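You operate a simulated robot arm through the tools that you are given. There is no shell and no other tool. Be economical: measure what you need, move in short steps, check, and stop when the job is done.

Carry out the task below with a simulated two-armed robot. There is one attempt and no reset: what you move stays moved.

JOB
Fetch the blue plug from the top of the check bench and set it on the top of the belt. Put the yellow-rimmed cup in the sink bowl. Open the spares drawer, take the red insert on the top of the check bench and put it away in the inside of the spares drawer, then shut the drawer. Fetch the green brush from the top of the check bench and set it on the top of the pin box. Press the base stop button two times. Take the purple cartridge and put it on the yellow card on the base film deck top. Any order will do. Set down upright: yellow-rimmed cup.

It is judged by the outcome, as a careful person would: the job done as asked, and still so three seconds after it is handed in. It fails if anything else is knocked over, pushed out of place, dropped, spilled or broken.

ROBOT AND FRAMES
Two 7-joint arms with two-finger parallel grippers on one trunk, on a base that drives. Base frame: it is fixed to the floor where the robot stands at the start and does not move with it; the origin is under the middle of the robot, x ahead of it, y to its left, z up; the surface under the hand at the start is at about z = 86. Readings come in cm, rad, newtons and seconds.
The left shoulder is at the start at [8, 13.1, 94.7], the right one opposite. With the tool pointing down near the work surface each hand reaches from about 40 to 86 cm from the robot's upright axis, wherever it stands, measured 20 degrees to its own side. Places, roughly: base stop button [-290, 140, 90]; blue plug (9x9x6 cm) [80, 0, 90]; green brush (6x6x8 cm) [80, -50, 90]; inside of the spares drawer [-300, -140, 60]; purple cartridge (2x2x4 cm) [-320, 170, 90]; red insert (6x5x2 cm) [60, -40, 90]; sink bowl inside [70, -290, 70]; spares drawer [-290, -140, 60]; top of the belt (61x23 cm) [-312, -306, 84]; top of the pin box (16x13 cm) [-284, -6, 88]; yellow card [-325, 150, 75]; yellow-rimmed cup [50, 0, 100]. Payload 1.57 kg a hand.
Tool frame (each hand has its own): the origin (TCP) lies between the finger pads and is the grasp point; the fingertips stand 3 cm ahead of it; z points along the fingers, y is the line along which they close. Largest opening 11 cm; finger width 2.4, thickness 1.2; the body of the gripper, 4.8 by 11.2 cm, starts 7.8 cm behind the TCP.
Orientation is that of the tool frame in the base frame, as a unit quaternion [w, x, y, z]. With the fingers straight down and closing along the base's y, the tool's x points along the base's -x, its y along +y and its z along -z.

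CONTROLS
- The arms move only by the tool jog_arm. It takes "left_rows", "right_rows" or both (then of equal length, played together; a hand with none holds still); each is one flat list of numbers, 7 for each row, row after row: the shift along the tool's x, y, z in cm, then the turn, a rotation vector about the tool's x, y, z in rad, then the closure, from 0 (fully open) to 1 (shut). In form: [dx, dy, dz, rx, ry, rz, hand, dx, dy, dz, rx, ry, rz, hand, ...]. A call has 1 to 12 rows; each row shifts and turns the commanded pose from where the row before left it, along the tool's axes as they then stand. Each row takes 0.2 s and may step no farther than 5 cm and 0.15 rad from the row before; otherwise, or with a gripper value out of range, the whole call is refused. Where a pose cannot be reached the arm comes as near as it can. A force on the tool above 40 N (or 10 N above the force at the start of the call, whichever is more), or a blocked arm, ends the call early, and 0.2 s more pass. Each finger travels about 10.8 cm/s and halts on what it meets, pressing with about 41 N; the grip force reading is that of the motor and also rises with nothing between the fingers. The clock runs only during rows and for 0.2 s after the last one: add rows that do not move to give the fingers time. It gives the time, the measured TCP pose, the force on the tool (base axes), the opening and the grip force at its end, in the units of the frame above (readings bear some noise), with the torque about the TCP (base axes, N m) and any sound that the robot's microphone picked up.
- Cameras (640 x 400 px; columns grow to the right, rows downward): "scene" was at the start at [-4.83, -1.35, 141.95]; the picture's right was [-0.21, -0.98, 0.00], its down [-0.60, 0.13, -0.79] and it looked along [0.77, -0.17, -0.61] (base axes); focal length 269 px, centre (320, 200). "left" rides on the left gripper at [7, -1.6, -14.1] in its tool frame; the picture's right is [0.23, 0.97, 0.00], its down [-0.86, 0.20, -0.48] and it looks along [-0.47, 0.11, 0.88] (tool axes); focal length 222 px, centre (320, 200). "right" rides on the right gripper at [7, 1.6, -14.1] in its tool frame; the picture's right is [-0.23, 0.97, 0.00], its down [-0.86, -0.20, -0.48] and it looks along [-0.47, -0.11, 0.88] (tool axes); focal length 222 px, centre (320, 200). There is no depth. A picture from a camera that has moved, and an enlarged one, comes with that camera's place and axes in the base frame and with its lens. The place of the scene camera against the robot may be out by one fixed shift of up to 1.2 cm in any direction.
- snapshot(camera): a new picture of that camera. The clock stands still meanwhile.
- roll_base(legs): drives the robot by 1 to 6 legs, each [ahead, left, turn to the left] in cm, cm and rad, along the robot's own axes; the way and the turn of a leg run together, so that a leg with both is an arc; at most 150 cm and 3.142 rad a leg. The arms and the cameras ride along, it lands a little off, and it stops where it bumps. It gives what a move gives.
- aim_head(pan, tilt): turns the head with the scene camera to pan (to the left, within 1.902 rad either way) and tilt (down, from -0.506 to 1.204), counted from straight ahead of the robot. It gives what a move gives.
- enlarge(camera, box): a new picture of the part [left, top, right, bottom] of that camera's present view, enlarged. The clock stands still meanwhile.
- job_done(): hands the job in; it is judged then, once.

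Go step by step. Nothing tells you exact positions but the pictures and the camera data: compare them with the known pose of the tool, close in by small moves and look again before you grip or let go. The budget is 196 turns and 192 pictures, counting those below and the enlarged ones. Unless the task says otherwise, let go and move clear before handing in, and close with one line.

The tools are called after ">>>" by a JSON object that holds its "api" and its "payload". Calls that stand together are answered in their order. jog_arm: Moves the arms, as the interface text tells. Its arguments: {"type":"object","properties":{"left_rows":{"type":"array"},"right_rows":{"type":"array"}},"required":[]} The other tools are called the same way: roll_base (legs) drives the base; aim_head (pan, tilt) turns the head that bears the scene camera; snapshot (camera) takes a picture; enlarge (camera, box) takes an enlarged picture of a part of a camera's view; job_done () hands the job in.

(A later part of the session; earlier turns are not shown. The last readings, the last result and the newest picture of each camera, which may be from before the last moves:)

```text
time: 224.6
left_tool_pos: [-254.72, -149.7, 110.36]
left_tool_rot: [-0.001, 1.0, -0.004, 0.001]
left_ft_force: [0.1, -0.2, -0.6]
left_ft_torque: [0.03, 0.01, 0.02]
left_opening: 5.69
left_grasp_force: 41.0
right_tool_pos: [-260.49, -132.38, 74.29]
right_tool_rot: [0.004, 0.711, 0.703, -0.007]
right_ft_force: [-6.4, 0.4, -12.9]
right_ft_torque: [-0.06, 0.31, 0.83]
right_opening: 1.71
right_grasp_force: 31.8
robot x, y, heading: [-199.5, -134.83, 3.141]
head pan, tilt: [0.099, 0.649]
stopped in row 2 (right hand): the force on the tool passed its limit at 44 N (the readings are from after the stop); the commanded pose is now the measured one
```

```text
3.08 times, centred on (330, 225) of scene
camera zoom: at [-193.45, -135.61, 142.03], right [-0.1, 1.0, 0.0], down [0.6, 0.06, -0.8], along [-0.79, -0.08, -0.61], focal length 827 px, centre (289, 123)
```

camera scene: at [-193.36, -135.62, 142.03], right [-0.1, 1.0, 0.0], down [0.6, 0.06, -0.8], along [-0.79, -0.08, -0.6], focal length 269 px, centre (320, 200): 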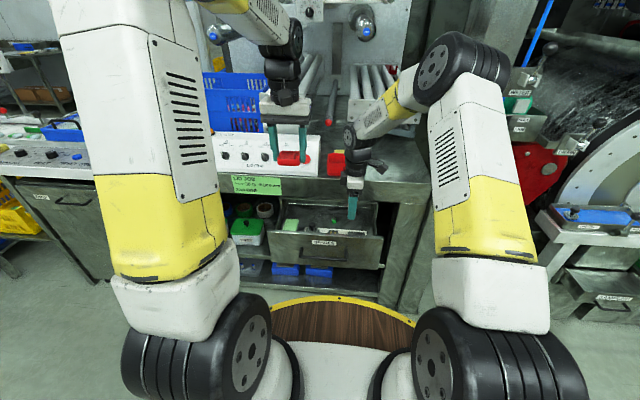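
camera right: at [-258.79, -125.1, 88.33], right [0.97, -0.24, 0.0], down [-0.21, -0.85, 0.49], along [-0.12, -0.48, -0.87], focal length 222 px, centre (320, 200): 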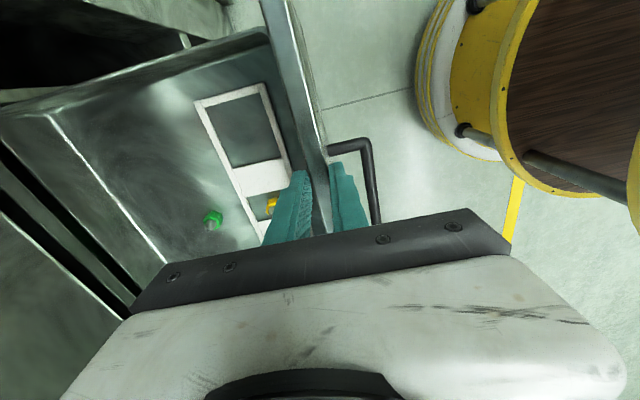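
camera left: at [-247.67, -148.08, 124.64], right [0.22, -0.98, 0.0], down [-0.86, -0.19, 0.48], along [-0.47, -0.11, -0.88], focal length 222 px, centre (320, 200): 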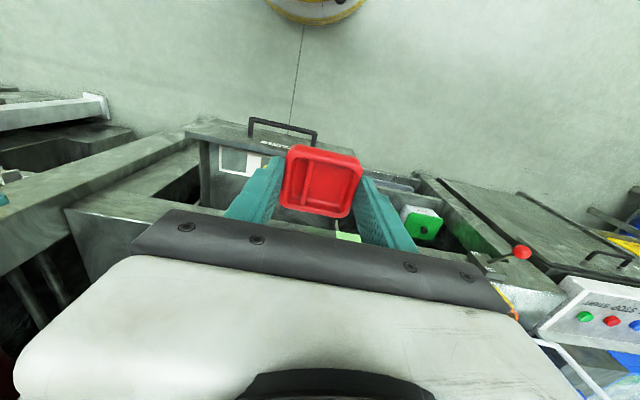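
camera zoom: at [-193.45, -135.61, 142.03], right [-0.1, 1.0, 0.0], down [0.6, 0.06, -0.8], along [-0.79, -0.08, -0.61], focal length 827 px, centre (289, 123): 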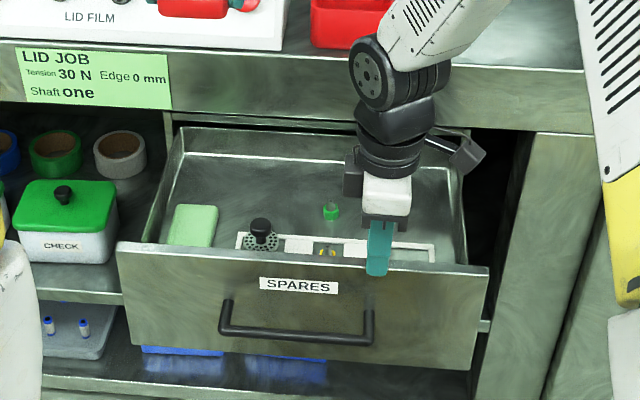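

The drawer is at its stop, and there is free floor near [-276,-146]. I'll release the panel and lift the right hand away.

>>> {"api": "jog_arm", "payload": {"right_rows": [0, 0, 0, 0, 0, 0, 0.7, 0, 0, 0, 0, 0, 0, 0.4, 0, 0, 0, 0, 0, 0, 0.4, 0, 0, -3, 0, 0, 0, 0.4, 0, 0, -4, 0, 0, 0, 0.4, 0, 0, -4, 0, 0, 0, 0.4, 0, 0, -4, 0, 0, 0, 0.4, 3, 0, -4, 0, 0, 0, 0.4, 4, 0, -3, 0, 0, 0, 0.4, 4, 0, 0, 0, 0, 0, 0.4, 4, 0, 0, 0, 0, 0, 0.4]}}

>>> {"api": "jog_arm", "payload": {"left_rows": [-3, -0.6, 0, 0, 0, 0, 1, -3, -0.6, 2, 0, 0, 0, 1, -3, -0.6, 2, 0, 0, 0, 1, -3, -0.6, 3, 0, 0, 0, 1, -3, -0.6, 3, 0, -0.1, 0, 1, -3, -0.6, 3, 0, -0.1, 0, 1, 0, 0, 0, 0, 0, 0, 1]}}

>>> {"api": "snapshot", "payload": {"camera": "left"}}

>>> {"api": "snapshot", "payload": {"camera": "right"}}

>>> {"api": "snapshot", "payload": {"camera": "scene"}}

```text
time: 226.9
left_tool_pos: [-254.65, -149.89, 110.41]
left_tool_rot: [0.0, 1.0, -0.003, 0.001]
left_ft_force: [0.3, 0.5, -0.1]
left_ft_torque: [0.03, 0.03, -0.01]
left_opening: 5.72
left_grasp_force: 41.2
right_tool_pos: [-260.23, -117.06, 96.24]
right_tool_rot: [0.006, 0.711, 0.703, -0.006]
right_ft_force: [-0.1, -0.9, 0.9]
right_ft_torque: [0.04, -0.01, 0.02]
right_opening: 6.61
right_grasp_force: 0.0
robot x, y, heading: [-199.3, -135.22, 3.137]
head pan, tilt: [0.099, 0.649]
```

```text
time: 228.6
left_tool_pos: [-272.89, -145.97, 97.64]
left_tool_rot: [0.0, 0.995, -0.003, -0.1]
left_ft_force: [-0.6, 0.1, -0.7]
left_ft_torque: [0.04, 0.0, -0.02]
left_opening: 5.69
left_grasp_force: 41.1
right_tool_pos: [-260.23, -116.95, 96.19]
right_tool_rot: [0.005, 0.711, 0.703, -0.006]
right_ft_force: [-0.2, 0.0, 0.1]
right_ft_torque: [0.02, 0.02, 0.01]
right_opening: 6.61
right_grasp_force: 0.1
robot x, y, heading: [-199.09, -134.95, 3.139]
head pan, tilt: [0.099, 0.649]
```

```text
75 pictures are left
camera left: at [-263.37, -144.37, 110.27], right [0.22, -0.98, -0.04], down [-0.74, -0.19, 0.64], along [-0.63, -0.11, -0.77], focal length 222 px, centre (320, 200)
```

left: 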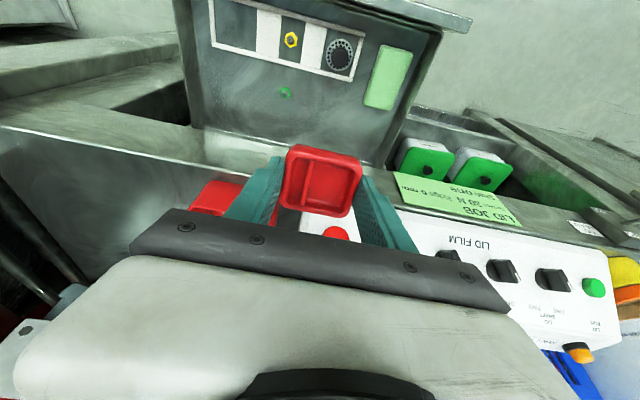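

```text
74 pictures are left
camera right: at [-258.46, -109.76, 110.2], right [0.97, -0.24, 0.0], down [-0.21, -0.85, 0.49], along [-0.12, -0.48, -0.87], focal length 222 px, centre (320, 200)
```

right: 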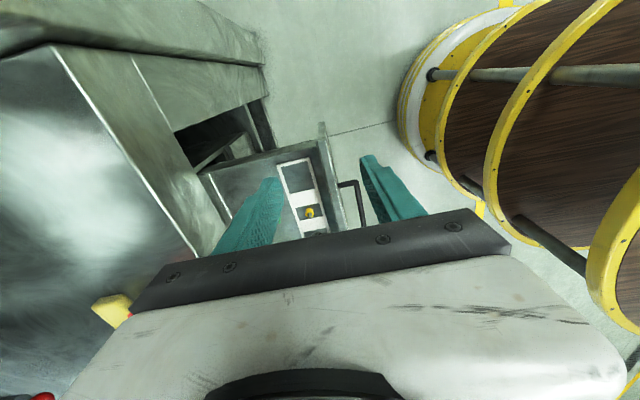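

```text
73 pictures are left
camera scene: at [-193.37, -135.61, 142.03], right [-0.1, 1.0, 0.0], down [0.6, 0.06, -0.8], along [-0.79, -0.08, -0.6], focal length 269 px, centre (320, 200)
```

scene: 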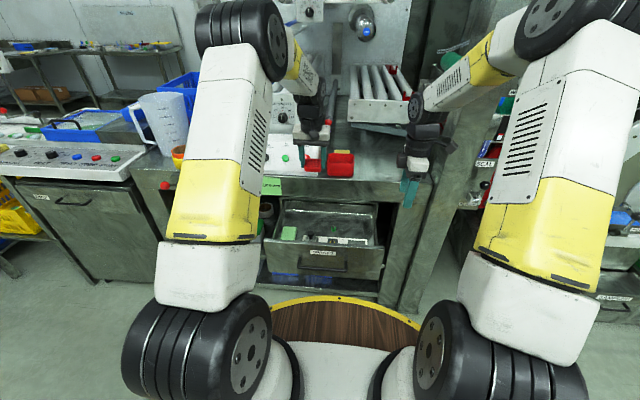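

>>> {"api": "jog_arm", "payload": {"left_rows": [0.3, 0, 3.5, 0, 0, 0, 1, 0.3, 0, 3.5, 0, 0, 0, 1, 0.3, 0, 3.5, 0, 0, 0, 1, 0.3, 0, 3.5, 0, 0, 0, 1, 0.3, 0, 3.5, 0, 0, 0, 1, 0.3, 0, 3.5, 0, 0, 0, 1, 0, 0, 0, 0, 0, 0, 1]}}

>>> {"api": "snapshot", "payload": {"camera": "left"}}

>>> {"api": "snapshot", "payload": {"camera": "scene"}}

```text
time: 230.2
left_tool_pos: [-275.3, -146.08, 76.82]
left_tool_rot: [0.0, 0.995, -0.002, -0.099]
left_ft_force: [-1.4, 0.2, -0.5]
left_ft_torque: [0.05, 0.0, 0.0]
left_opening: 5.69
left_grasp_force: 41.6
right_tool_pos: [-260.26, -117.05, 96.16]
right_tool_rot: [0.005, 0.712, 0.702, -0.006]
right_ft_force: [0.3, 0.3, -0.8]
right_ft_torque: [-0.02, 0.02, 0.0]
right_opening: 6.62
right_grasp_force: 0.0
robot x, y, heading: [-199.31, -135.22, 3.137]
head pan, tilt: [0.099, 0.649]
```

```text
72 pictures are left
camera left: at [-265.65, -144.42, 89.35], right [0.22, -0.98, -0.04], down [-0.74, -0.19, 0.64], along [-0.63, -0.11, -0.77], focal length 222 px, centre (320, 200)
```

left: 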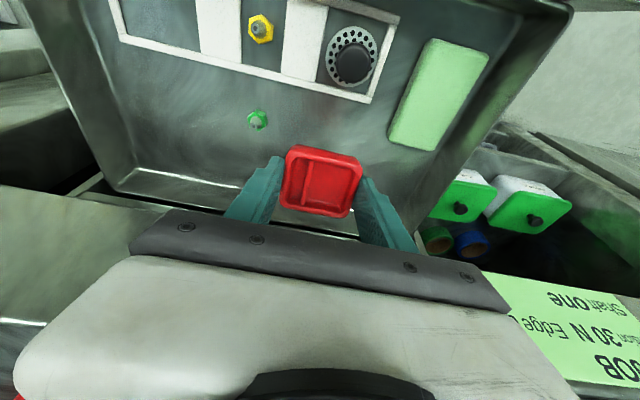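

```text
71 pictures are left
camera scene: at [-193.37, -135.61, 142.03], right [-0.1, 1.0, 0.0], down [0.6, 0.06, -0.8], along [-0.79, -0.08, -0.6], focal length 269 px, centre (320, 200)
```

scene: 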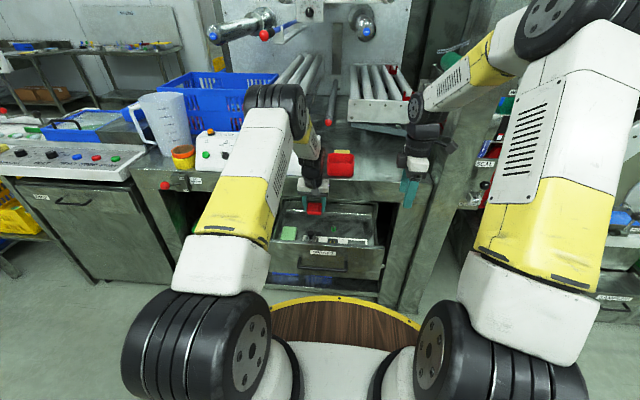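

>>> {"api": "jog_arm", "payload": {"left_rows": [-0.2, 0, 3, 0, 0, 0, 1, -0.2, 0, 3, 0, 0, 0, 1, -0.2, 0, 3, 0, 0, 0, 1, 0, 0, 0, 0, 0, 0, 1]}}

>>> {"api": "jog_arm", "payload": {"left_rows": [0, 0, 0.8, 0, 0, 0, 1, 0, 0, 0.7, 0, 0, 0, 1, 0, 0, 0, 0, 0, 0, 1]}}

>>> {"api": "snapshot", "payload": {"camera": "left"}}

```text
time: 231.2
left_tool_pos: [-277.63, -146.06, 67.96]
left_tool_rot: [0.0, 0.995, -0.003, -0.1]
left_ft_force: [0.2, 0.3, -0.5]
left_ft_torque: [0.01, 0.02, -0.02]
left_opening: 5.7
left_grasp_force: 41.0
right_tool_pos: [-260.22, -117.02, 96.1]
right_tool_rot: [0.005, 0.711, 0.703, -0.007]
right_ft_force: [0.6, -0.3, -0.1]
right_ft_torque: [-0.03, -0.04, -0.01]
right_opening: 6.6
right_grasp_force: 0.1
robot x, y, heading: [-199.64, -135.37, 3.141]
head pan, tilt: [0.099, 0.649]
```

```text
time: 231.9
left_tool_pos: [-277.85, -145.97, 66.56]
left_tool_rot: [-0.001, 0.995, -0.003, -0.099]
left_ft_force: [0.2, 0.7, 4.0]
left_ft_torque: [0.06, -0.05, 0.04]
left_opening: 5.7
left_grasp_force: 40.7
right_tool_pos: [-260.12, -116.98, 96.16]
right_tool_rot: [0.005, 0.711, 0.703, -0.007]
right_ft_force: [0.1, -0.1, -0.5]
right_ft_torque: [-0.01, -0.03, 0.02]
right_opening: 6.58
right_grasp_force: 0.1
robot x, y, heading: [-199.47, -135.74, 3.139]
head pan, tilt: [0.099, 0.649]
```

```text
70 pictures are left
camera left: at [-268.31, -144.43, 79.18], right [0.22, -0.98, -0.04], down [-0.74, -0.19, 0.64], along [-0.63, -0.11, -0.77], focal length 222 px, centre (320, 200)
```

left: 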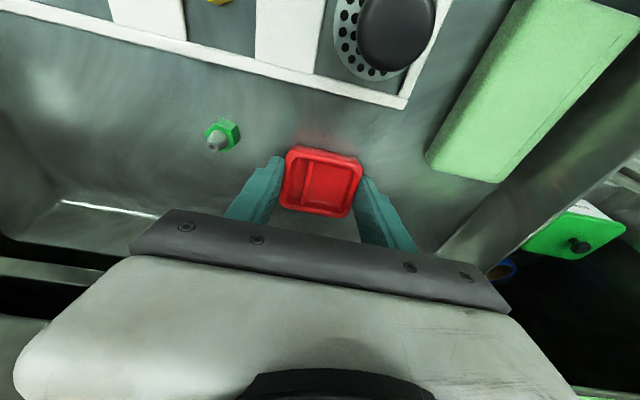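

>>> {"api": "jog_arm", "payload": {"left_rows": [0, 0, 0.4, 0, 0, 0, 1, 0, 0, 0, 0, 0, 0, 1]}}

```text
time: 232.6
left_tool_pos: [-278.15, -145.99, 66.57]
left_tool_rot: [0.0, 0.995, -0.002, -0.104]
left_ft_force: [-2.1, 0.0, 32.2]
left_ft_torque: [0.06, -0.5, -0.01]
left_opening: 5.69
left_grasp_force: 40.8
right_tool_pos: [-260.02, -116.97, 96.18]
right_tool_rot: [0.004, 0.711, 0.703, -0.007]
right_ft_force: [0.0, -0.7, -0.5]
right_ft_torque: [0.03, 0.0, 0.03]
right_opening: 6.6
right_grasp_force: 0.1
robot x, y, heading: [-199.36, -135.23, 3.136]
head pan, tilt: [0.099, 0.649]
```

The insert has touched the drawer floor. I'll release with a limited opening and lift straight out.

>>> {"api": "jog_arm", "payload": {"left_rows": [0, 0, -0.3, 0, 0, 0, 1, 0, 0, 0, 0, 0, 0, 0.5, 0, 0, 0, 0, 0, 0, 0.34, 0, 0, 0, 0, 0, 0, 0.34, 0, 0, -2, 0, 0, 0, 0.34, 0, 0, -3, 0, 0, 0, 0.34, 0, 0, -4, 0, 0, 0, 0.34, 0.2, 0, -4, 0, 0, 0, 0.34, 0.2, 0, -4, 0, 0, 0, 0.34, 0.2, 0, -4, 0, 0, 0, 0.34, 0, 0, -4, 0, 0, 0, 0.34, 0, 0, -4, 0, 0, 0, 0]}}

>>> {"api": "snapshot", "payload": {"camera": "left"}}

```text
time: 235.2
left_tool_pos: [-271.5, -146.08, 94.9]
left_tool_rot: [0.001, 0.995, -0.004, -0.099]
left_ft_force: [0.8, 0.9, -1.0]
left_ft_torque: [0.03, -0.02, -0.01]
left_opening: 10.98
left_grasp_force: 0.1
right_tool_pos: [-260.3, -116.97, 96.05]
right_tool_rot: [0.005, 0.712, 0.702, -0.006]
right_ft_force: [-0.8, -0.6, -0.3]
right_ft_torque: [0.01, -0.04, 0.0]
right_opening: 6.63
right_grasp_force: 0.1
robot x, y, heading: [-199.26, -135.31, 3.141]
head pan, tilt: [0.099, 0.649]
```

```text
69 pictures are left
camera left: at [-261.99, -144.44, 107.44], right [0.22, -0.98, -0.04], down [-0.75, -0.19, 0.64], along [-0.63, -0.11, -0.77], focal length 222 px, centre (320, 200)
```

left: 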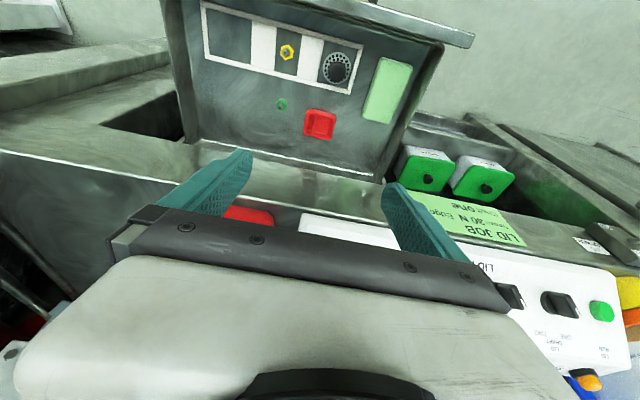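

The insert is in the drawer. Now I'll close the left fingers, bring them in front of the handle, and push it shut.

>>> {"api": "jog_arm", "payload": {"left_rows": [3.4, -0.85, -0.7, 0, 0, 0, 1, 3.4, -0.85, -0.7, 0, 0, 0, 1, 3.4, -0.85, -0.7, 0, 0, 0, 1, 3.4, -0.85, -0.7, 0, 0, 0, 1, 3.4, -0.85, -0.7, 0, 0, 0, 1, 3.4, -0.85, -0.7, 0, 0, 0, 1, 0.7, 0, 3.5, 0, -0.05, 0, 1, 0.7, 0, 3.5, 0, -0.05, 0, 1, 0, 0, 0, 0, 0, 0, 1]}}

>>> {"api": "snapshot", "payload": {"camera": "left"}}

```text
time: 237.2
left_tool_pos: [-250.74, -141.05, 87.71]
left_tool_rot: [0.0, 0.989, -0.003, -0.15]
left_ft_force: [-0.3, 1.0, -0.4]
left_ft_torque: [0.02, 0.01, -0.01]
left_opening: 0.0
left_grasp_force: 21.7
right_tool_pos: [-260.31, -117.02, 96.25]
right_tool_rot: [0.005, 0.711, 0.703, -0.007]
right_ft_force: [-0.6, -0.2, -0.4]
right_ft_torque: [0.0, 0.0, 0.04]
right_opening: 6.6
right_grasp_force: 0.0
robot x, y, heading: [-199.4, -135.13, 3.135]
head pan, tilt: [0.099, 0.649]
```

```text
68 pictures are left
camera left: at [-240.06, -139.52, 99.23], right [0.21, -0.98, -0.07], down [-0.68, -0.19, 0.71], along [-0.7, -0.1, -0.7], focal length 222 px, centre (320, 200)
```

left: 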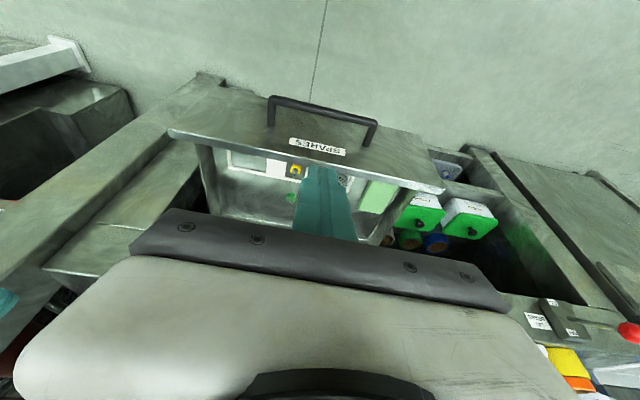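

>>> {"api": "jog_arm", "payload": {"left_rows": [1.5, 0, 3.32, 0, 0, 0, 1, 1.5, 0, 3.32, 0, 0, 0, 1, 1.5, 0, 3.32, 0, 0, 0, 1, 1.5, 0, 3.32, 0, 0, 0, 1, 1.5, 0, 3.32, 0, 0, 0, 1, 1.5, 0, 3.32, 0, 0, 0, 1, 0, 0, 0, 0, 0, 0, 1]}}

>>> {"api": "snapshot", "payload": {"camera": "left"}}

```text
time: 238.8
left_tool_pos: [-248.11, -141.21, 65.88]
left_tool_rot: [-0.001, 0.989, -0.003, -0.148]
left_ft_force: [0.1, -0.3, 0.2]
left_ft_torque: [0.01, -0.01, -0.03]
left_opening: 0.02
left_grasp_force: 21.0
right_tool_pos: [-260.3, -116.99, 96.17]
right_tool_rot: [0.005, 0.711, 0.703, -0.006]
right_ft_force: [0.1, -0.4, -0.8]
right_ft_torque: [0.05, 0.02, 0.01]
right_opening: 6.57
right_grasp_force: 0.2
robot x, y, heading: [-199.47, -135.14, 3.136]
head pan, tilt: [0.099, 0.649]
```

```text
67 pictures are left
camera left: at [-237.28, -139.63, 77.52], right [0.21, -0.98, -0.07], down [-0.68, -0.19, 0.71], along [-0.7, -0.1, -0.7], focal length 222 px, centre (320, 200)
```

left: 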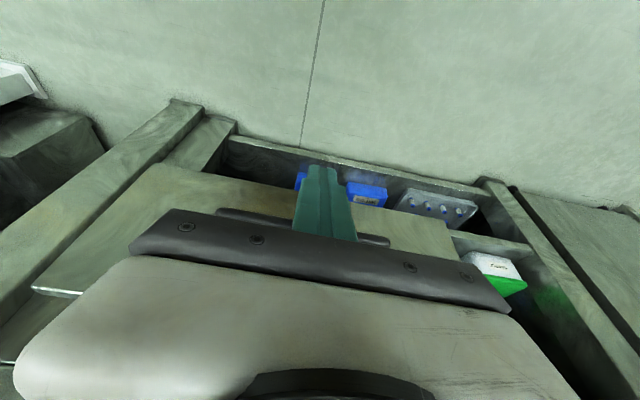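

>>> {"api": "jog_arm", "payload": {"left_rows": [-2.2, 0, 0.68, 0, 0, 0, 1, -2.2, 0, 0.68, 0, 0, 0, 1, -2.2, 0, 0.68, 0, 0, 0, 1, -2.2, 0, 0.68, 0, 0, 0, 1, -2.2, 0, 0.68, 0, 0, 0, 1, -2.2, 0, 0.68, 0, 0, 0, 1, 0, 0, 0, 0, 0, 0, 1]}}

>>> {"api": "snapshot", "payload": {"camera": "left"}}

>>> {"api": "enlarge", "payload": {"camera": "scene", "box": [240, 160, 420, 290]}}

```text
time: 240.3
left_tool_pos: [-261.95, -141.01, 65.9]
left_tool_rot: [-0.001, 0.989, -0.004, -0.149]
left_ft_force: [-0.1, 0.0, 0.4]
left_ft_torque: [-0.02, 0.01, -0.03]
left_opening: 0.0
left_grasp_force: 21.5
right_tool_pos: [-260.22, -116.99, 96.09]
right_tool_rot: [0.005, 0.711, 0.703, -0.006]
right_ft_force: [0.0, -0.4, -0.5]
right_ft_torque: [0.01, -0.01, 0.04]
right_opening: 6.61
right_grasp_force: 0.1
robot x, y, heading: [-199.18, -134.78, 3.136]
head pan, tilt: [0.099, 0.649]
```

```text
66 pictures are left
camera left: at [-251.21, -139.47, 77.55], right [0.21, -0.98, -0.07], down [-0.68, -0.19, 0.71], along [-0.7, -0.1, -0.7], focal length 222 px, centre (320, 200)
```

left: 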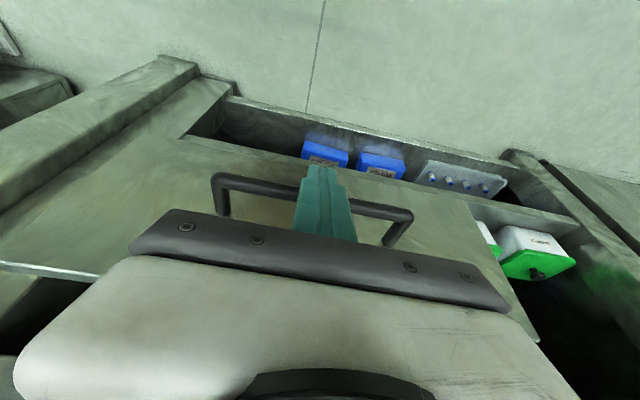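

```text
3.08 times, centred on (330, 225) of scene
camera zoom: at [-193.37, -135.61, 142.03], right [-0.1, 1.0, 0.0], down [0.6, 0.06, -0.8], along [-0.79, -0.08, -0.6], focal length 827 px, centre (289, 123)
```

zoom: 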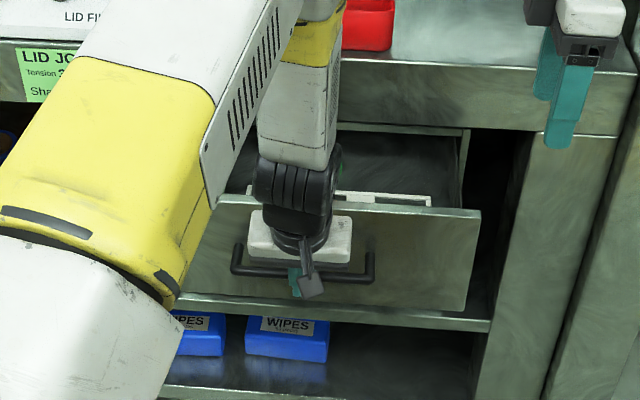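

>>> {"api": "jog_arm", "payload": {"left_rows": [-2.2, 0, 0.68, 0, 0, 0, 1, -2.2, 0, 0.68, 0, 0, 0, 1, -2.2, 0, 0.68, 0, 0, 0, 1, -2.2, 0, 0.68, 0, 0, 0, 1, -2.2, 0, 0.68, 0, 0, 0, 1, 0, 0, 0, 0, 0, 0, 1]}}

>>> {"api": "jog_arm", "payload": {"left_rows": [-1, 0, 0.3, 0, 0, 0, 1, -1, 0, 0.3, 0, 0, 0, 1, 0, 0, 0, 0, 0, 0, 1]}}

>>> {"api": "enlarge", "payload": {"camera": "scene", "box": [240, 160, 420, 290]}}

>>> {"api": "snapshot", "payload": {"camera": "left"}}

```text
time: 241.8
left_tool_pos: [-273.6, -140.84, 66.13]
left_tool_rot: [0.0, 0.989, -0.003, -0.149]
left_ft_force: [-0.9, 0.2, -0.2]
left_ft_torque: [-0.01, 0.01, -0.03]
left_opening: 0.0
left_grasp_force: 21.7
right_tool_pos: [-260.2, -116.91, 96.14]
right_tool_rot: [0.005, 0.712, 0.702, -0.007]
right_ft_force: [0.0, -0.4, 0.2]
right_ft_torque: [-0.02, -0.01, 0.01]
right_opening: 6.61
right_grasp_force: 0.0
robot x, y, heading: [-199.44, -134.98, 3.135]
head pan, tilt: [0.099, 0.649]
```

```text
time: 242.6
left_tool_pos: [-275.69, -141.0, 66.02]
left_tool_rot: [0.0, 0.989, -0.004, -0.15]
left_ft_force: [-0.4, 0.2, -0.7]
left_ft_torque: [-0.01, 0.01, -0.02]
left_opening: 0.02
left_grasp_force: 21.7
right_tool_pos: [-260.17, -116.98, 96.12]
right_tool_rot: [0.005, 0.711, 0.703, -0.006]
right_ft_force: [0.2, -1.2, -0.3]
right_ft_torque: [-0.01, -0.02, 0.01]
right_opening: 6.6
right_grasp_force: 0.0
robot x, y, heading: [-199.42, -135.18, 3.137]
head pan, tilt: [0.099, 0.649]
```

```text
3.08 times, centred on (330, 225) of scene
camera zoom: at [-193.37, -135.61, 142.03], right [-0.1, 1.0, 0.0], down [0.6, 0.06, -0.8], along [-0.79, -0.08, -0.6], focal length 827 px, centre (289, 123)
```

zoom: 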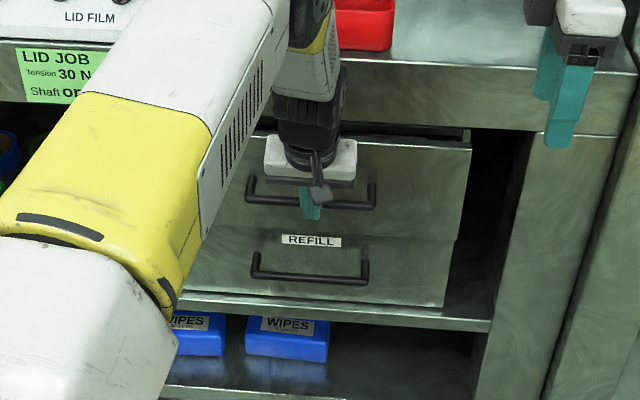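

```text
63 pictures are left
camera left: at [-264.82, -139.32, 77.64], right [0.21, -0.98, -0.07], down [-0.68, -0.19, 0.71], along [-0.7, -0.1, -0.7], focal length 222 px, centre (320, 200)
```

left: 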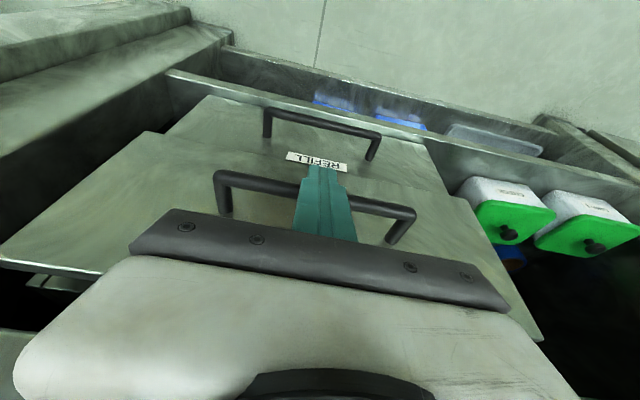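

>>> {"api": "jog_arm", "payload": {"left_rows": [-0.9, 0, 0.28, 0, 0, 0, 1, -0.9, 0, 0.28, 0, 0, 0, 1, 0, 0, 0, 0, 0, 0, 1]}}

>>> {"api": "jog_arm", "payload": {"left_rows": [-0.6, 0, 0.18, 0, 0, 0, 1, -0.6, 0, 0.18, 0, 0, 0, 1, -0.6, 0, 0.18, 0, 0, 0, 1, 0, 0, 0, 0, 0, 0, 1]}}

>>> {"api": "enlarge", "payload": {"camera": "scene", "box": [240, 160, 420, 290]}}

>>> {"api": "snapshot", "payload": {"camera": "left"}}

```text
time: 243.3
left_tool_pos: [-277.45, -140.91, 66.06]
left_tool_rot: [0.0, 0.989, -0.004, -0.149]
left_ft_force: [0.0, -0.7, -0.2]
left_ft_torque: [-0.05, 0.04, 0.0]
left_opening: 0.0
left_grasp_force: 21.8
right_tool_pos: [-260.31, -117.0, 96.07]
right_tool_rot: [0.005, 0.711, 0.703, -0.006]
right_ft_force: [0.0, 0.4, 0.4]
right_ft_torque: [0.03, 0.01, -0.01]
right_opening: 6.61
right_grasp_force: 0.0
robot x, y, heading: [-199.25, -135.02, 3.136]
head pan, tilt: [0.099, 0.649]
```

```text
time: 244.0
left_tool_pos: [-278.12, -140.85, 65.47]
left_tool_rot: [0.0, 0.99, -0.004, -0.14]
left_ft_force: [1.0, 0.3, -0.6]
left_ft_torque: [0.0, 0.05, -0.01]
left_opening: 0.0
left_grasp_force: 21.1
right_tool_pos: [-260.14, -116.87, 96.17]
right_tool_rot: [0.005, 0.711, 0.703, -0.006]
right_ft_force: [0.3, -0.4, 0.7]
right_ft_torque: [-0.02, -0.02, 0.0]
right_opening: 6.6
right_grasp_force: 0.0
robot x, y, heading: [-199.6, -135.11, 3.134]
head pan, tilt: [0.099, 0.649]
stopped in row 3 (left hand): the force on the tool passed its limit at 55 N (the readings are from after the stop); the commanded pose is now the measured one
```

```text
3.08 times, centred on (330, 225) of scene
camera zoom: at [-193.3, -135.61, 142.02], right [-0.1, 1.0, 0.0], down [0.6, 0.06, -0.8], along [-0.79, -0.08, -0.6], focal length 827 px, centre (289, 123)
```

zoom: 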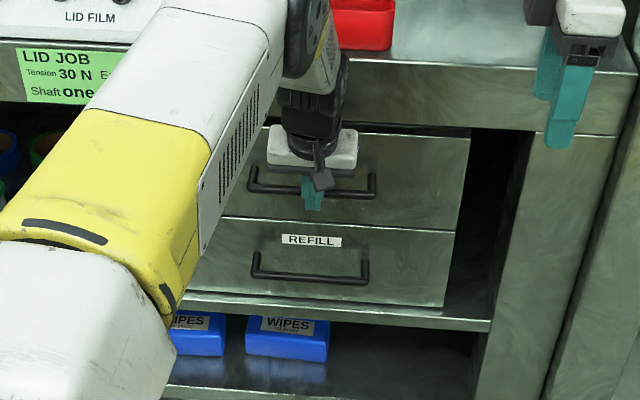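

```text
61 pictures are left
camera left: at [-267.48, -139.29, 77.29], right [0.21, -0.98, -0.06], down [-0.69, -0.19, 0.7], along [-0.69, -0.11, -0.72], focal length 222 px, centre (320, 200)
```

left: 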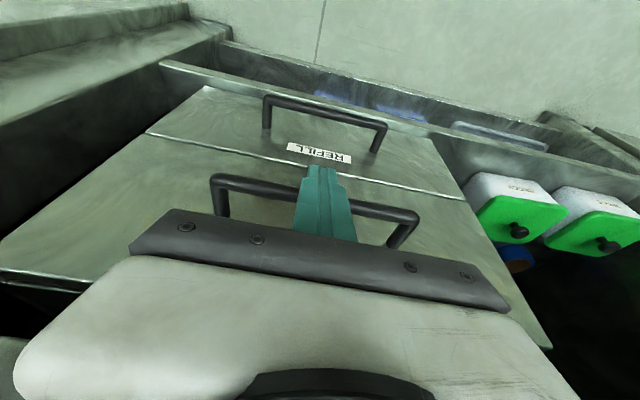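

The drawer faces look flush and it hit its stop. I'll retract the left hand and verify.

>>> {"api": "jog_arm", "payload": {"left_rows": [3, 0, -0.9, 0, 0, 0, 1, 3.5, 0, -1.1, 0, 0, 0, 1, 3.5, 0, -1.1, 0, 0, 0, 1, 3.5, 0, -1.1, 0, 0, 0, 1, -1, 0, -4, 0, 0.1, 0, 1, -1, 0, -4, 0, 0.1, 0, 1, 0, 0, -4.5, 0, 0.08, 0, 1, 0, 0, -4.5, 0, 0, 0, 1, 0, 2, -4.5, 0, 0, 0, 0.5, 0, 3, -4, 0, 0, 0, 0, 0, 3, -4, 0, 0, 0, 0, 1, 3, -3, 0, 0, 0, 0]}}

>>> {"api": "snapshot", "payload": {"camera": "scene"}}

>>> {"api": "enlarge", "payload": {"camera": "scene", "box": [240, 160, 420, 290]}}

```text
time: 246.6
left_tool_pos: [-262.72, -151.88, 98.64]
left_tool_rot: [0.0, 1.0, -0.003, 0.001]
left_ft_force: [0.0, -0.1, 0.3]
left_ft_torque: [0.0, 0.0, 0.03]
left_opening: 10.99
left_grasp_force: 0.1
right_tool_pos: [-260.2, -116.93, 96.12]
right_tool_rot: [0.006, 0.711, 0.703, -0.006]
right_ft_force: [0.7, 0.5, 0.0]
right_ft_torque: [-0.02, -0.01, 0.0]
right_opening: 6.6
right_grasp_force: 0.0
robot x, y, heading: [-199.31, -135.18, 3.137]
head pan, tilt: [0.099, 0.649]
```

```text
60 pictures are left
camera scene: at [-193.35, -135.58, 142.03], right [-0.1, 1.0, 0.0], down [0.6, 0.06, -0.8], along [-0.79, -0.08, -0.6], focal length 269 px, centre (320, 200)
```

scene: 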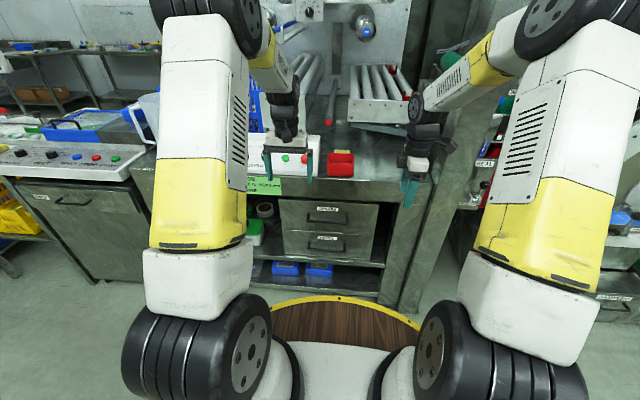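

```text
3.08 times, centred on (330, 225) of scene
camera zoom: at [-193.35, -135.58, 142.03], right [-0.1, 1.0, 0.0], down [0.6, 0.06, -0.8], along [-0.79, -0.08, -0.6], focal length 827 px, centre (289, 123)
```

zoom: 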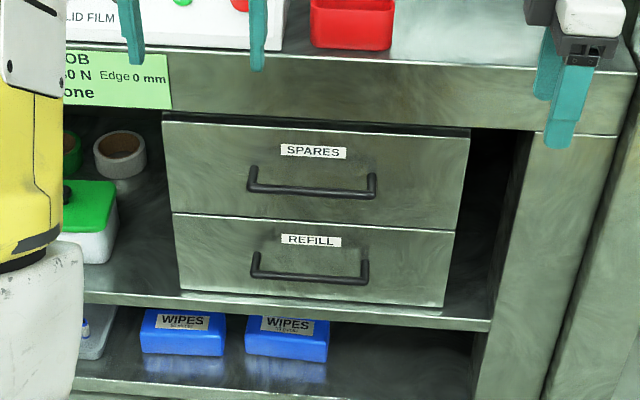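

>>> {"api": "enlarge", "payload": {"camera": "scene", "box": [350, 185, 400, 225]}}

>>> {"api": "enlarge", "payload": {"camera": "scene", "box": [265, 185, 315, 225]}}

```text
10.00 times, centred on (375, 205) of scene
camera zoom: at [-193.35, -135.58, 142.03], right [-0.1, 1.0, 0.0], down [0.6, 0.06, -0.8], along [-0.79, -0.08, -0.6], focal length 2688 px, centre (-230, 150)
```

zoom: 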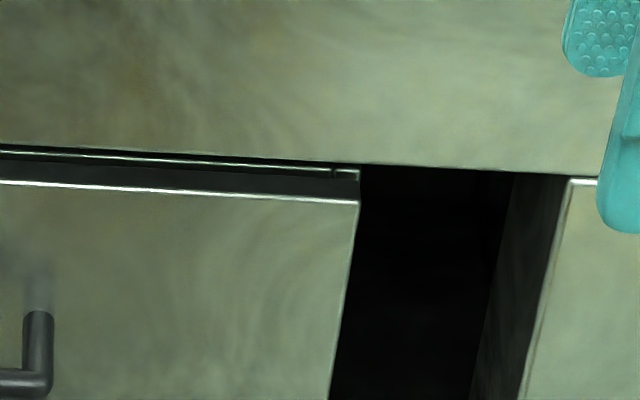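

```text
10.00 times, centred on (290, 205) of scene
camera zoom: at [-193.35, -135.58, 142.03], right [-0.1, 1.0, 0.0], down [0.6, 0.06, -0.8], along [-0.79, -0.08, -0.6], focal length 2688 px, centre (620, 150)
```

zoom: 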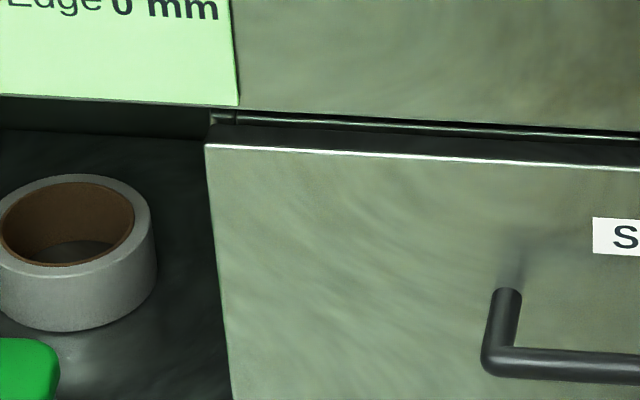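

>>> {"api": "enlarge", "payload": {"camera": "scene", "box": [350, 215, 400, 255]}}

```text
10.00 times, centred on (375, 235) of scene
camera zoom: at [-193.35, -135.58, 142.03], right [-0.1, 1.0, 0.0], down [0.6, 0.06, -0.8], along [-0.79, -0.08, -0.6], focal length 2688 px, centre (-230, -150)
```

zoom: 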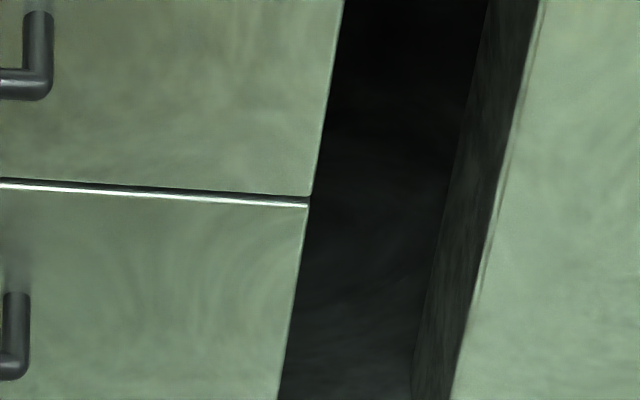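

The drawer pushed freely and then hit its hard stop, so it is shut. I'll restore the right hand's yaw, then back out and drive to the base film station.

>>> {"api": "roll_base", "payload": {"legs": [[-48, 0, 0]]}}

>>> {"api": "jog_arm", "payload": {"right_rows": [0, 0, -2, 0, 0, 0.143, 0, 0, 0, -2, 0, 0, 0.143, 0, 0, 0, -2, 0, 0, 0.143, 0, 0, 0, -2, 0, 0, 0.143, 0, 0, 0, -2, 0, 0, 0.143, 0, 0, 0, -2, 0, 0, 0.143, 0, 0, 0, -2, 0, 0, 0.143, 0, 0, 0, 0, 0, 0, 0.143, 0, 0, 0, 0, 0, 0, 0.143, 0, 0, 0, 0, 0, 0, 0.143, 0, 0, 0, 0, 0, 0, 0.135, 0]}}

>>> {"api": "roll_base", "payload": {"legs": [[0, -140, 0], [0, -135, 0]]}}

>>> {"api": "aim_head", "payload": {"pan": 0, "tilt": 0.4}}

>>> {"api": "snapshot", "payload": {"camera": "scene"}}

```text
time: 249.5
left_tool_pos: [-214.68, -152.09, 98.51]
left_tool_rot: [0.001, 1.0, -0.003, 0.0]
left_ft_force: [0.2, -0.4, -0.7]
left_ft_torque: [0.0, 0.0, -0.01]
left_opening: 11.0
left_grasp_force: 0.1
right_tool_pos: [-212.0, -117.06, 96.14]
right_tool_rot: [0.005, 0.712, 0.702, -0.006]
right_ft_force: [-0.5, 0.7, 0.1]
right_ft_torque: [0.02, 0.05, 0.0]
right_opening: 6.62
right_grasp_force: 0.0
robot x, y, heading: [-151.14, -135.66, 3.139]
head pan, tilt: [0.099, 0.649]
```

```text
time: 251.9
left_tool_pos: [-214.66, -152.02, 98.65]
left_tool_rot: [0.001, 1.0, -0.005, -0.001]
left_ft_force: [0.4, 0.2, 0.7]
left_ft_torque: [-0.01, 0.05, 0.02]
left_opening: 11.0
left_grasp_force: 0.2
right_tool_pos: [-212.06, -116.91, 110.08]
right_tool_rot: [0.007, 1.0, -0.006, 0.0]
right_ft_force: [-0.4, 0.3, -1.1]
right_ft_torque: [0.04, -0.01, 0.02]
right_opening: 10.99
right_grasp_force: 0.1
robot x, y, heading: [-151.55, -135.49, 3.137]
head pan, tilt: [0.099, 0.649]
```

```text
time: 265.2
left_tool_pos: [-213.28, 122.86, 98.77]
left_tool_rot: [0.0, 1.0, 0.001, 0.0]
left_ft_force: [0.5, -0.7, 0.5]
left_ft_torque: [0.0, 0.01, 0.01]
left_opening: 11.03
left_grasp_force: 0.1
right_tool_pos: [-211.01, 158.0, 110.16]
right_tool_rot: [0.008, 1.0, 0.002, -0.001]
right_ft_force: [0.1, 0.4, -0.5]
right_ft_torque: [0.0, 0.04, -0.03]
right_opening: 11.01
right_grasp_force: 0.1
robot x, y, heading: [-149.6, 139.88, -3.137]
head pan, tilt: [0.099, 0.649]
```

```text
time: 266.0
left_tool_pos: [-213.28, 123.04, 98.76]
left_tool_rot: [0.002, 1.0, 0.0, 0.0]
left_ft_force: [-0.8, 0.6, -0.1]
left_ft_torque: [0.0, 0.02, -0.01]
left_opening: 10.97
left_grasp_force: 0.0
right_tool_pos: [-210.93, 158.01, 110.07]
right_tool_rot: [0.008, 1.0, 0.002, -0.001]
right_ft_force: [0.4, 0.1, -0.3]
right_ft_torque: [0.0, 0.02, -0.01]
right_opening: 10.98
right_grasp_force: 0.0
robot x, y, heading: [-150.16, 139.93, -3.137]
head pan, tilt: [0.0, 0.4]
```

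```text
55 pictures are left
camera scene: at [-144.67, 140.61, 144.27], right [0.0, 1.0, 0.0], down [0.39, 0.0, -0.92], along [-0.92, 0.0, -0.39], focal length 269 px, centre (320, 200)
```

scene: 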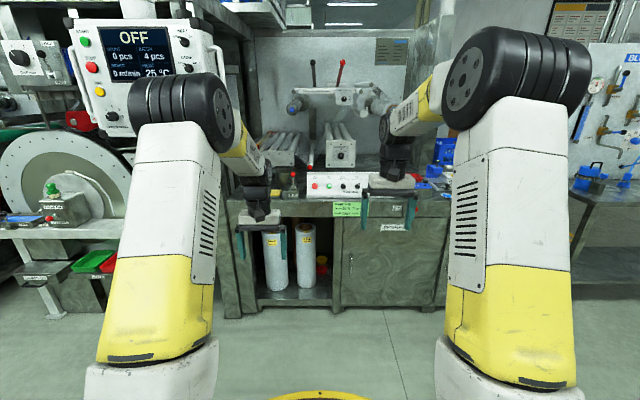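

>>> {"api": "enlarge", "payload": {"camera": "scene", "box": [220, 90, 480, 260]}}

```text
2.35 times, centred on (350, 175) of scene
camera zoom: at [-144.67, 140.61, 144.27], right [0.0, 1.0, 0.0], down [0.39, 0.0, -0.92], along [-0.92, 0.0, -0.39], focal length 632 px, centre (249, 259)
```

zoom: 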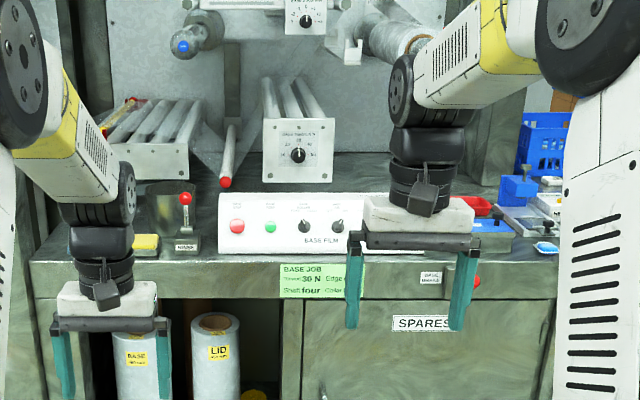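

>>> {"api": "roll_base", "payload": {"legs": [[55, 8, -0.004]]}}

>>> {"api": "aim_head", "payload": {"pan": -0.15, "tilt": 0.5}}

>>> {"api": "snapshot", "payload": {"camera": "scene"}}

>>> {"api": "enlarge", "payload": {"camera": "scene", "box": [230, 100, 460, 250]}}

>>> {"api": "snapshot", "payload": {"camera": "right"}}

```text
time: 269.2
left_tool_pos: [-268.61, 115.28, 98.71]
left_tool_rot: [0.001, 1.0, -0.002, 0.0]
left_ft_force: [0.3, -0.5, -0.5]
left_ft_torque: [-0.04, -0.04, -0.01]
left_opening: 11.02
left_grasp_force: 0.0
right_tool_pos: [-265.92, 150.43, 110.12]
right_tool_rot: [0.008, 1.0, -0.002, -0.001]
right_ft_force: [-0.4, -0.6, 0.3]
right_ft_torque: [-0.01, -0.01, -0.01]
right_opening: 10.97
right_grasp_force: 0.0
robot x, y, heading: [-205.13, 132.18, 3.134]
head pan, tilt: [0.0, 0.4]
```

```text
time: 269.9
left_tool_pos: [-268.52, 115.3, 98.65]
left_tool_rot: [0.001, 1.0, -0.002, 0.0]
left_ft_force: [0.2, -0.2, -0.4]
left_ft_torque: [0.01, -0.02, 0.0]
left_opening: 10.97
left_grasp_force: 0.1
right_tool_pos: [-265.89, 150.57, 110.16]
right_tool_rot: [0.009, 1.0, -0.002, -0.001]
right_ft_force: [0.5, 0.5, -0.3]
right_ft_torque: [0.0, -0.01, -0.01]
right_opening: 11.02
right_grasp_force: 0.1
robot x, y, heading: [-205.09, 132.2, 3.139]
head pan, tilt: [-0.15, 0.499]
```

```text
53 pictures are left
camera scene: at [-199.48, 133.96, 143.37], right [0.15, 0.99, 0.0], down [0.47, -0.07, -0.88], along [-0.87, 0.13, -0.48], focal length 269 px, centre (320, 200)
```

scene: 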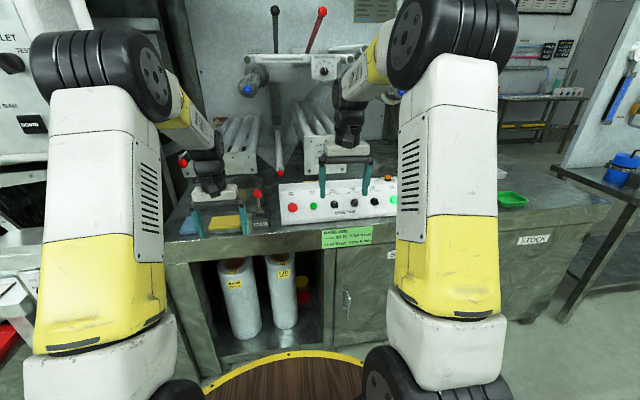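

```text
2.67 times, centred on (345, 175) of scene
camera zoom: at [-199.48, 133.96, 143.37], right [0.15, 0.99, 0.0], down [0.47, -0.07, -0.88], along [-0.87, 0.13, -0.48], focal length 717 px, centre (253, 267)
```

zoom: 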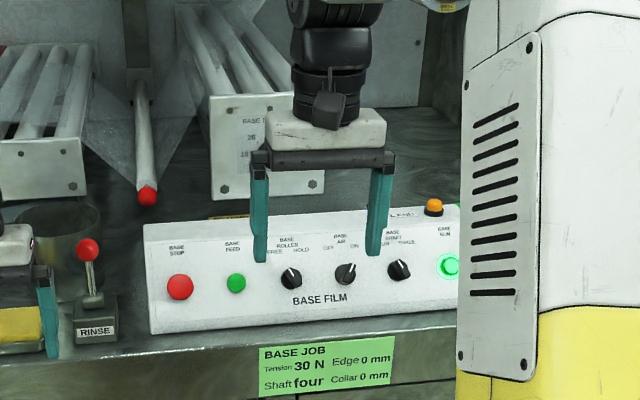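

```text
51 pictures are left
camera right: at [-258.95, 149.11, 124.29], right [-0.23, -0.97, 0.02], down [-0.85, 0.21, 0.48], along [-0.47, 0.1, -0.88], focal length 222 px, centre (320, 200)
```

right: 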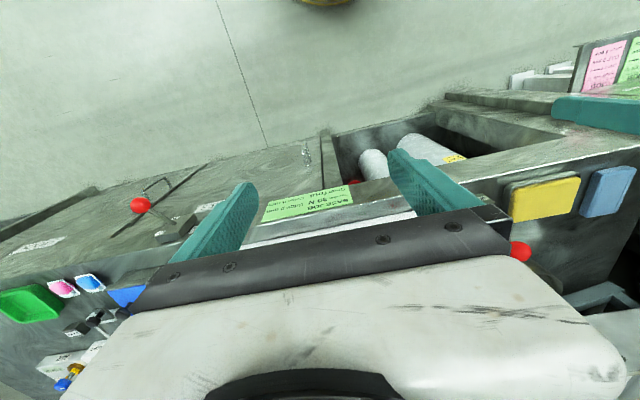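

The BASE STOP button is at about [-287,137.3,92.5] on a near-vertical panel. I'll close the right fingers and pitch them forward.

>>> {"api": "jog_arm", "payload": {"right_rows": [-0.86, 1.9, 0.86, 0, -0.15, 0, 1, -0.72, 1.9, 0.98, 0, -0.15, 0, 1, -0.57, 1.9, 1.08, 0, -0.15, 0, 1, -0.4, 1.9, 1.15, 0, -0.15, 0, 1, -0.22, 1.9, 1.2, 0, -0.15, 0, 1, -0.04, 1.9, 1.22, 0, -0.15, 0, 1, 0.14, 1.9, 1.21, 0, -0.15, 0, 1, 0, 0, 0, 0, 0, 0, 1]}}

>>> {"api": "snapshot", "payload": {"camera": "right"}}

>>> {"api": "enlarge", "payload": {"camera": "scene", "box": [230, 100, 460, 250]}}

```text
time: 271.7
left_tool_pos: [-268.53, 115.37, 98.67]
left_tool_rot: [0.0, 1.0, -0.002, 0.0]
left_ft_force: [0.3, 0.7, 0.4]
left_ft_torque: [0.01, -0.02, -0.01]
left_opening: 10.98
left_grasp_force: 0.0
right_tool_pos: [-272.07, 137.06, 104.2]
right_tool_rot: [0.005, 0.865, -0.006, -0.502]
right_ft_force: [0.3, -0.2, -0.1]
right_ft_torque: [0.02, -0.03, 0.0]
right_opening: 0.0
right_grasp_force: 21.6
robot x, y, heading: [-205.35, 132.23, 3.138]
head pan, tilt: [-0.15, 0.499]
```

```text
50 pictures are left
camera right: at [-256.27, 135.49, 105.27], right [-0.12, -0.97, 0.21], down [-0.01, 0.21, 0.98], along [-0.99, 0.11, -0.03], focal length 222 px, centre (320, 200)
```

right: 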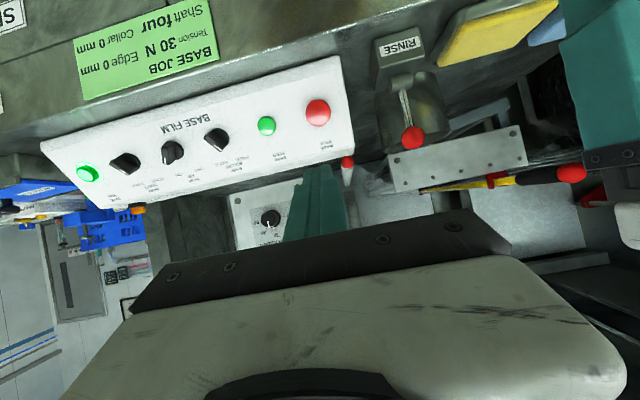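

```text
2.67 times, centred on (345, 175) of scene
camera zoom: at [-199.47, 133.96, 143.36], right [0.15, 0.99, 0.0], down [0.47, -0.07, -0.88], along [-0.87, 0.13, -0.48], focal length 717 px, centre (253, 267)
```

zoom: 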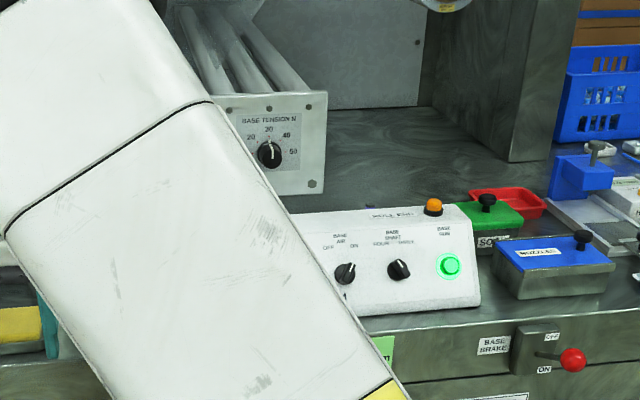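

>>> {"api": "jog_arm", "payload": {"right_rows": [1.5, 0.06, 3.1, 0, 0, 0, 1, 1.5, 0.06, 3.1, 0, 0, 0, 1, 1.5, 0.06, 3.1, 0, 0, 0, 1, 1.5, 0.06, 3.1, 0, 0, 0, 1, 0, 0, 0, 0, 0, 0, 1]}}

>>> {"api": "snapshot", "payload": {"camera": "right"}}

>>> {"api": "snapshot", "payload": {"camera": "left"}}

```text
time: 272.9
left_tool_pos: [-268.5, 115.22, 98.71]
left_tool_rot: [0.002, 1.0, -0.002, 0.0]
left_ft_force: [0.7, -0.5, 0.0]
left_ft_torque: [0.02, -0.01, -0.02]
left_opening: 10.99
left_grasp_force: 0.1
right_tool_pos: [-279.98, 136.64, 92.9]
right_tool_rot: [0.006, 0.865, -0.006, -0.502]
right_ft_force: [-0.3, -0.2, -0.3]
right_ft_torque: [0.01, 0.0, 0.0]
right_opening: 0.0
right_grasp_force: 21.2
robot x, y, heading: [-204.99, 132.4, 3.136]
head pan, tilt: [-0.15, 0.499]
```

```text
48 pictures are left
camera right: at [-264.17, 135.12, 93.92], right [-0.12, -0.97, 0.21], down [-0.01, 0.21, 0.98], along [-0.99, 0.11, -0.03], focal length 222 px, centre (320, 200)
```

right: 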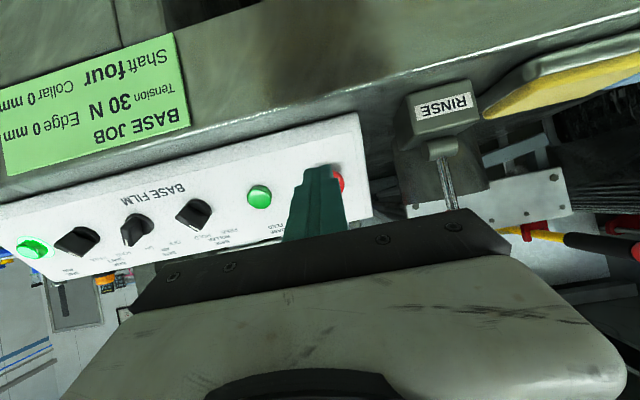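

```text
47 pictures are left
camera left: at [-261.6, 116.98, 112.84], right [0.22, -0.97, 0.0], down [-0.86, -0.19, 0.48], along [-0.47, -0.11, -0.88], focal length 222 px, centre (320, 200)
```

left: 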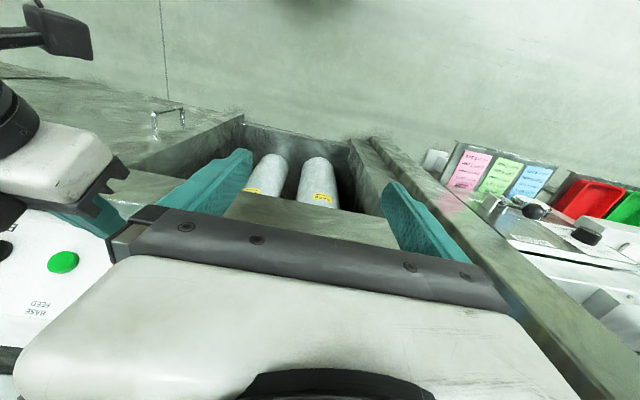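

>>> {"api": "jog_arm", "payload": {"right_rows": [0.87, 0, 0.5, 0, 0, 0, 1, -0.5, 0, 0.87, 0, 0, 0, 1, -0.25, 0, 0.43, 0, 0, 0, 1, 0, 0, 0, 0, 0, 0, 1]}}

>>> {"api": "jog_arm", "payload": {"right_rows": [-0.25, 0, 0.43, 0, 0, 0, 1, -0.25, 0, 0.43, 0, 0, 0, 1, 0, 0, 0, 0, 0, 0, 1]}}

```text
time: 273.9
left_tool_pos: [-268.54, 115.35, 98.56]
left_tool_rot: [0.001, 1.0, -0.003, 0.0]
left_ft_force: [-0.5, 0.5, 0.4]
left_ft_torque: [-0.01, 0.0, 0.01]
left_opening: 10.99
left_grasp_force: 0.1
right_tool_pos: [-281.37, 136.73, 91.83]
right_tool_rot: [0.005, 0.865, -0.006, -0.502]
right_ft_force: [0.3, 0.4, 0.4]
right_ft_torque: [-0.04, -0.02, -0.02]
right_opening: 0.03
right_grasp_force: 21.7
robot x, y, heading: [-205.5, 132.24, 3.137]
head pan, tilt: [-0.15, 0.499]
```

```text
time: 274.7
left_tool_pos: [-268.5, 115.3, 98.76]
left_tool_rot: [0.001, 1.0, -0.003, 0.0]
left_ft_force: [-0.2, -0.1, 0.5]
left_ft_torque: [-0.01, -0.01, -0.01]
left_opening: 11.0
left_grasp_force: 0.0
right_tool_pos: [-282.46, 136.73, 91.97]
right_tool_rot: [0.006, 0.864, -0.006, -0.503]
right_ft_force: [0.0, 0.0, 0.2]
right_ft_torque: [0.0, 0.0, -0.01]
right_opening: 0.01
right_grasp_force: 21.0
robot x, y, heading: [-205.32, 132.48, 3.144]
head pan, tilt: [-0.15, 0.499]
```

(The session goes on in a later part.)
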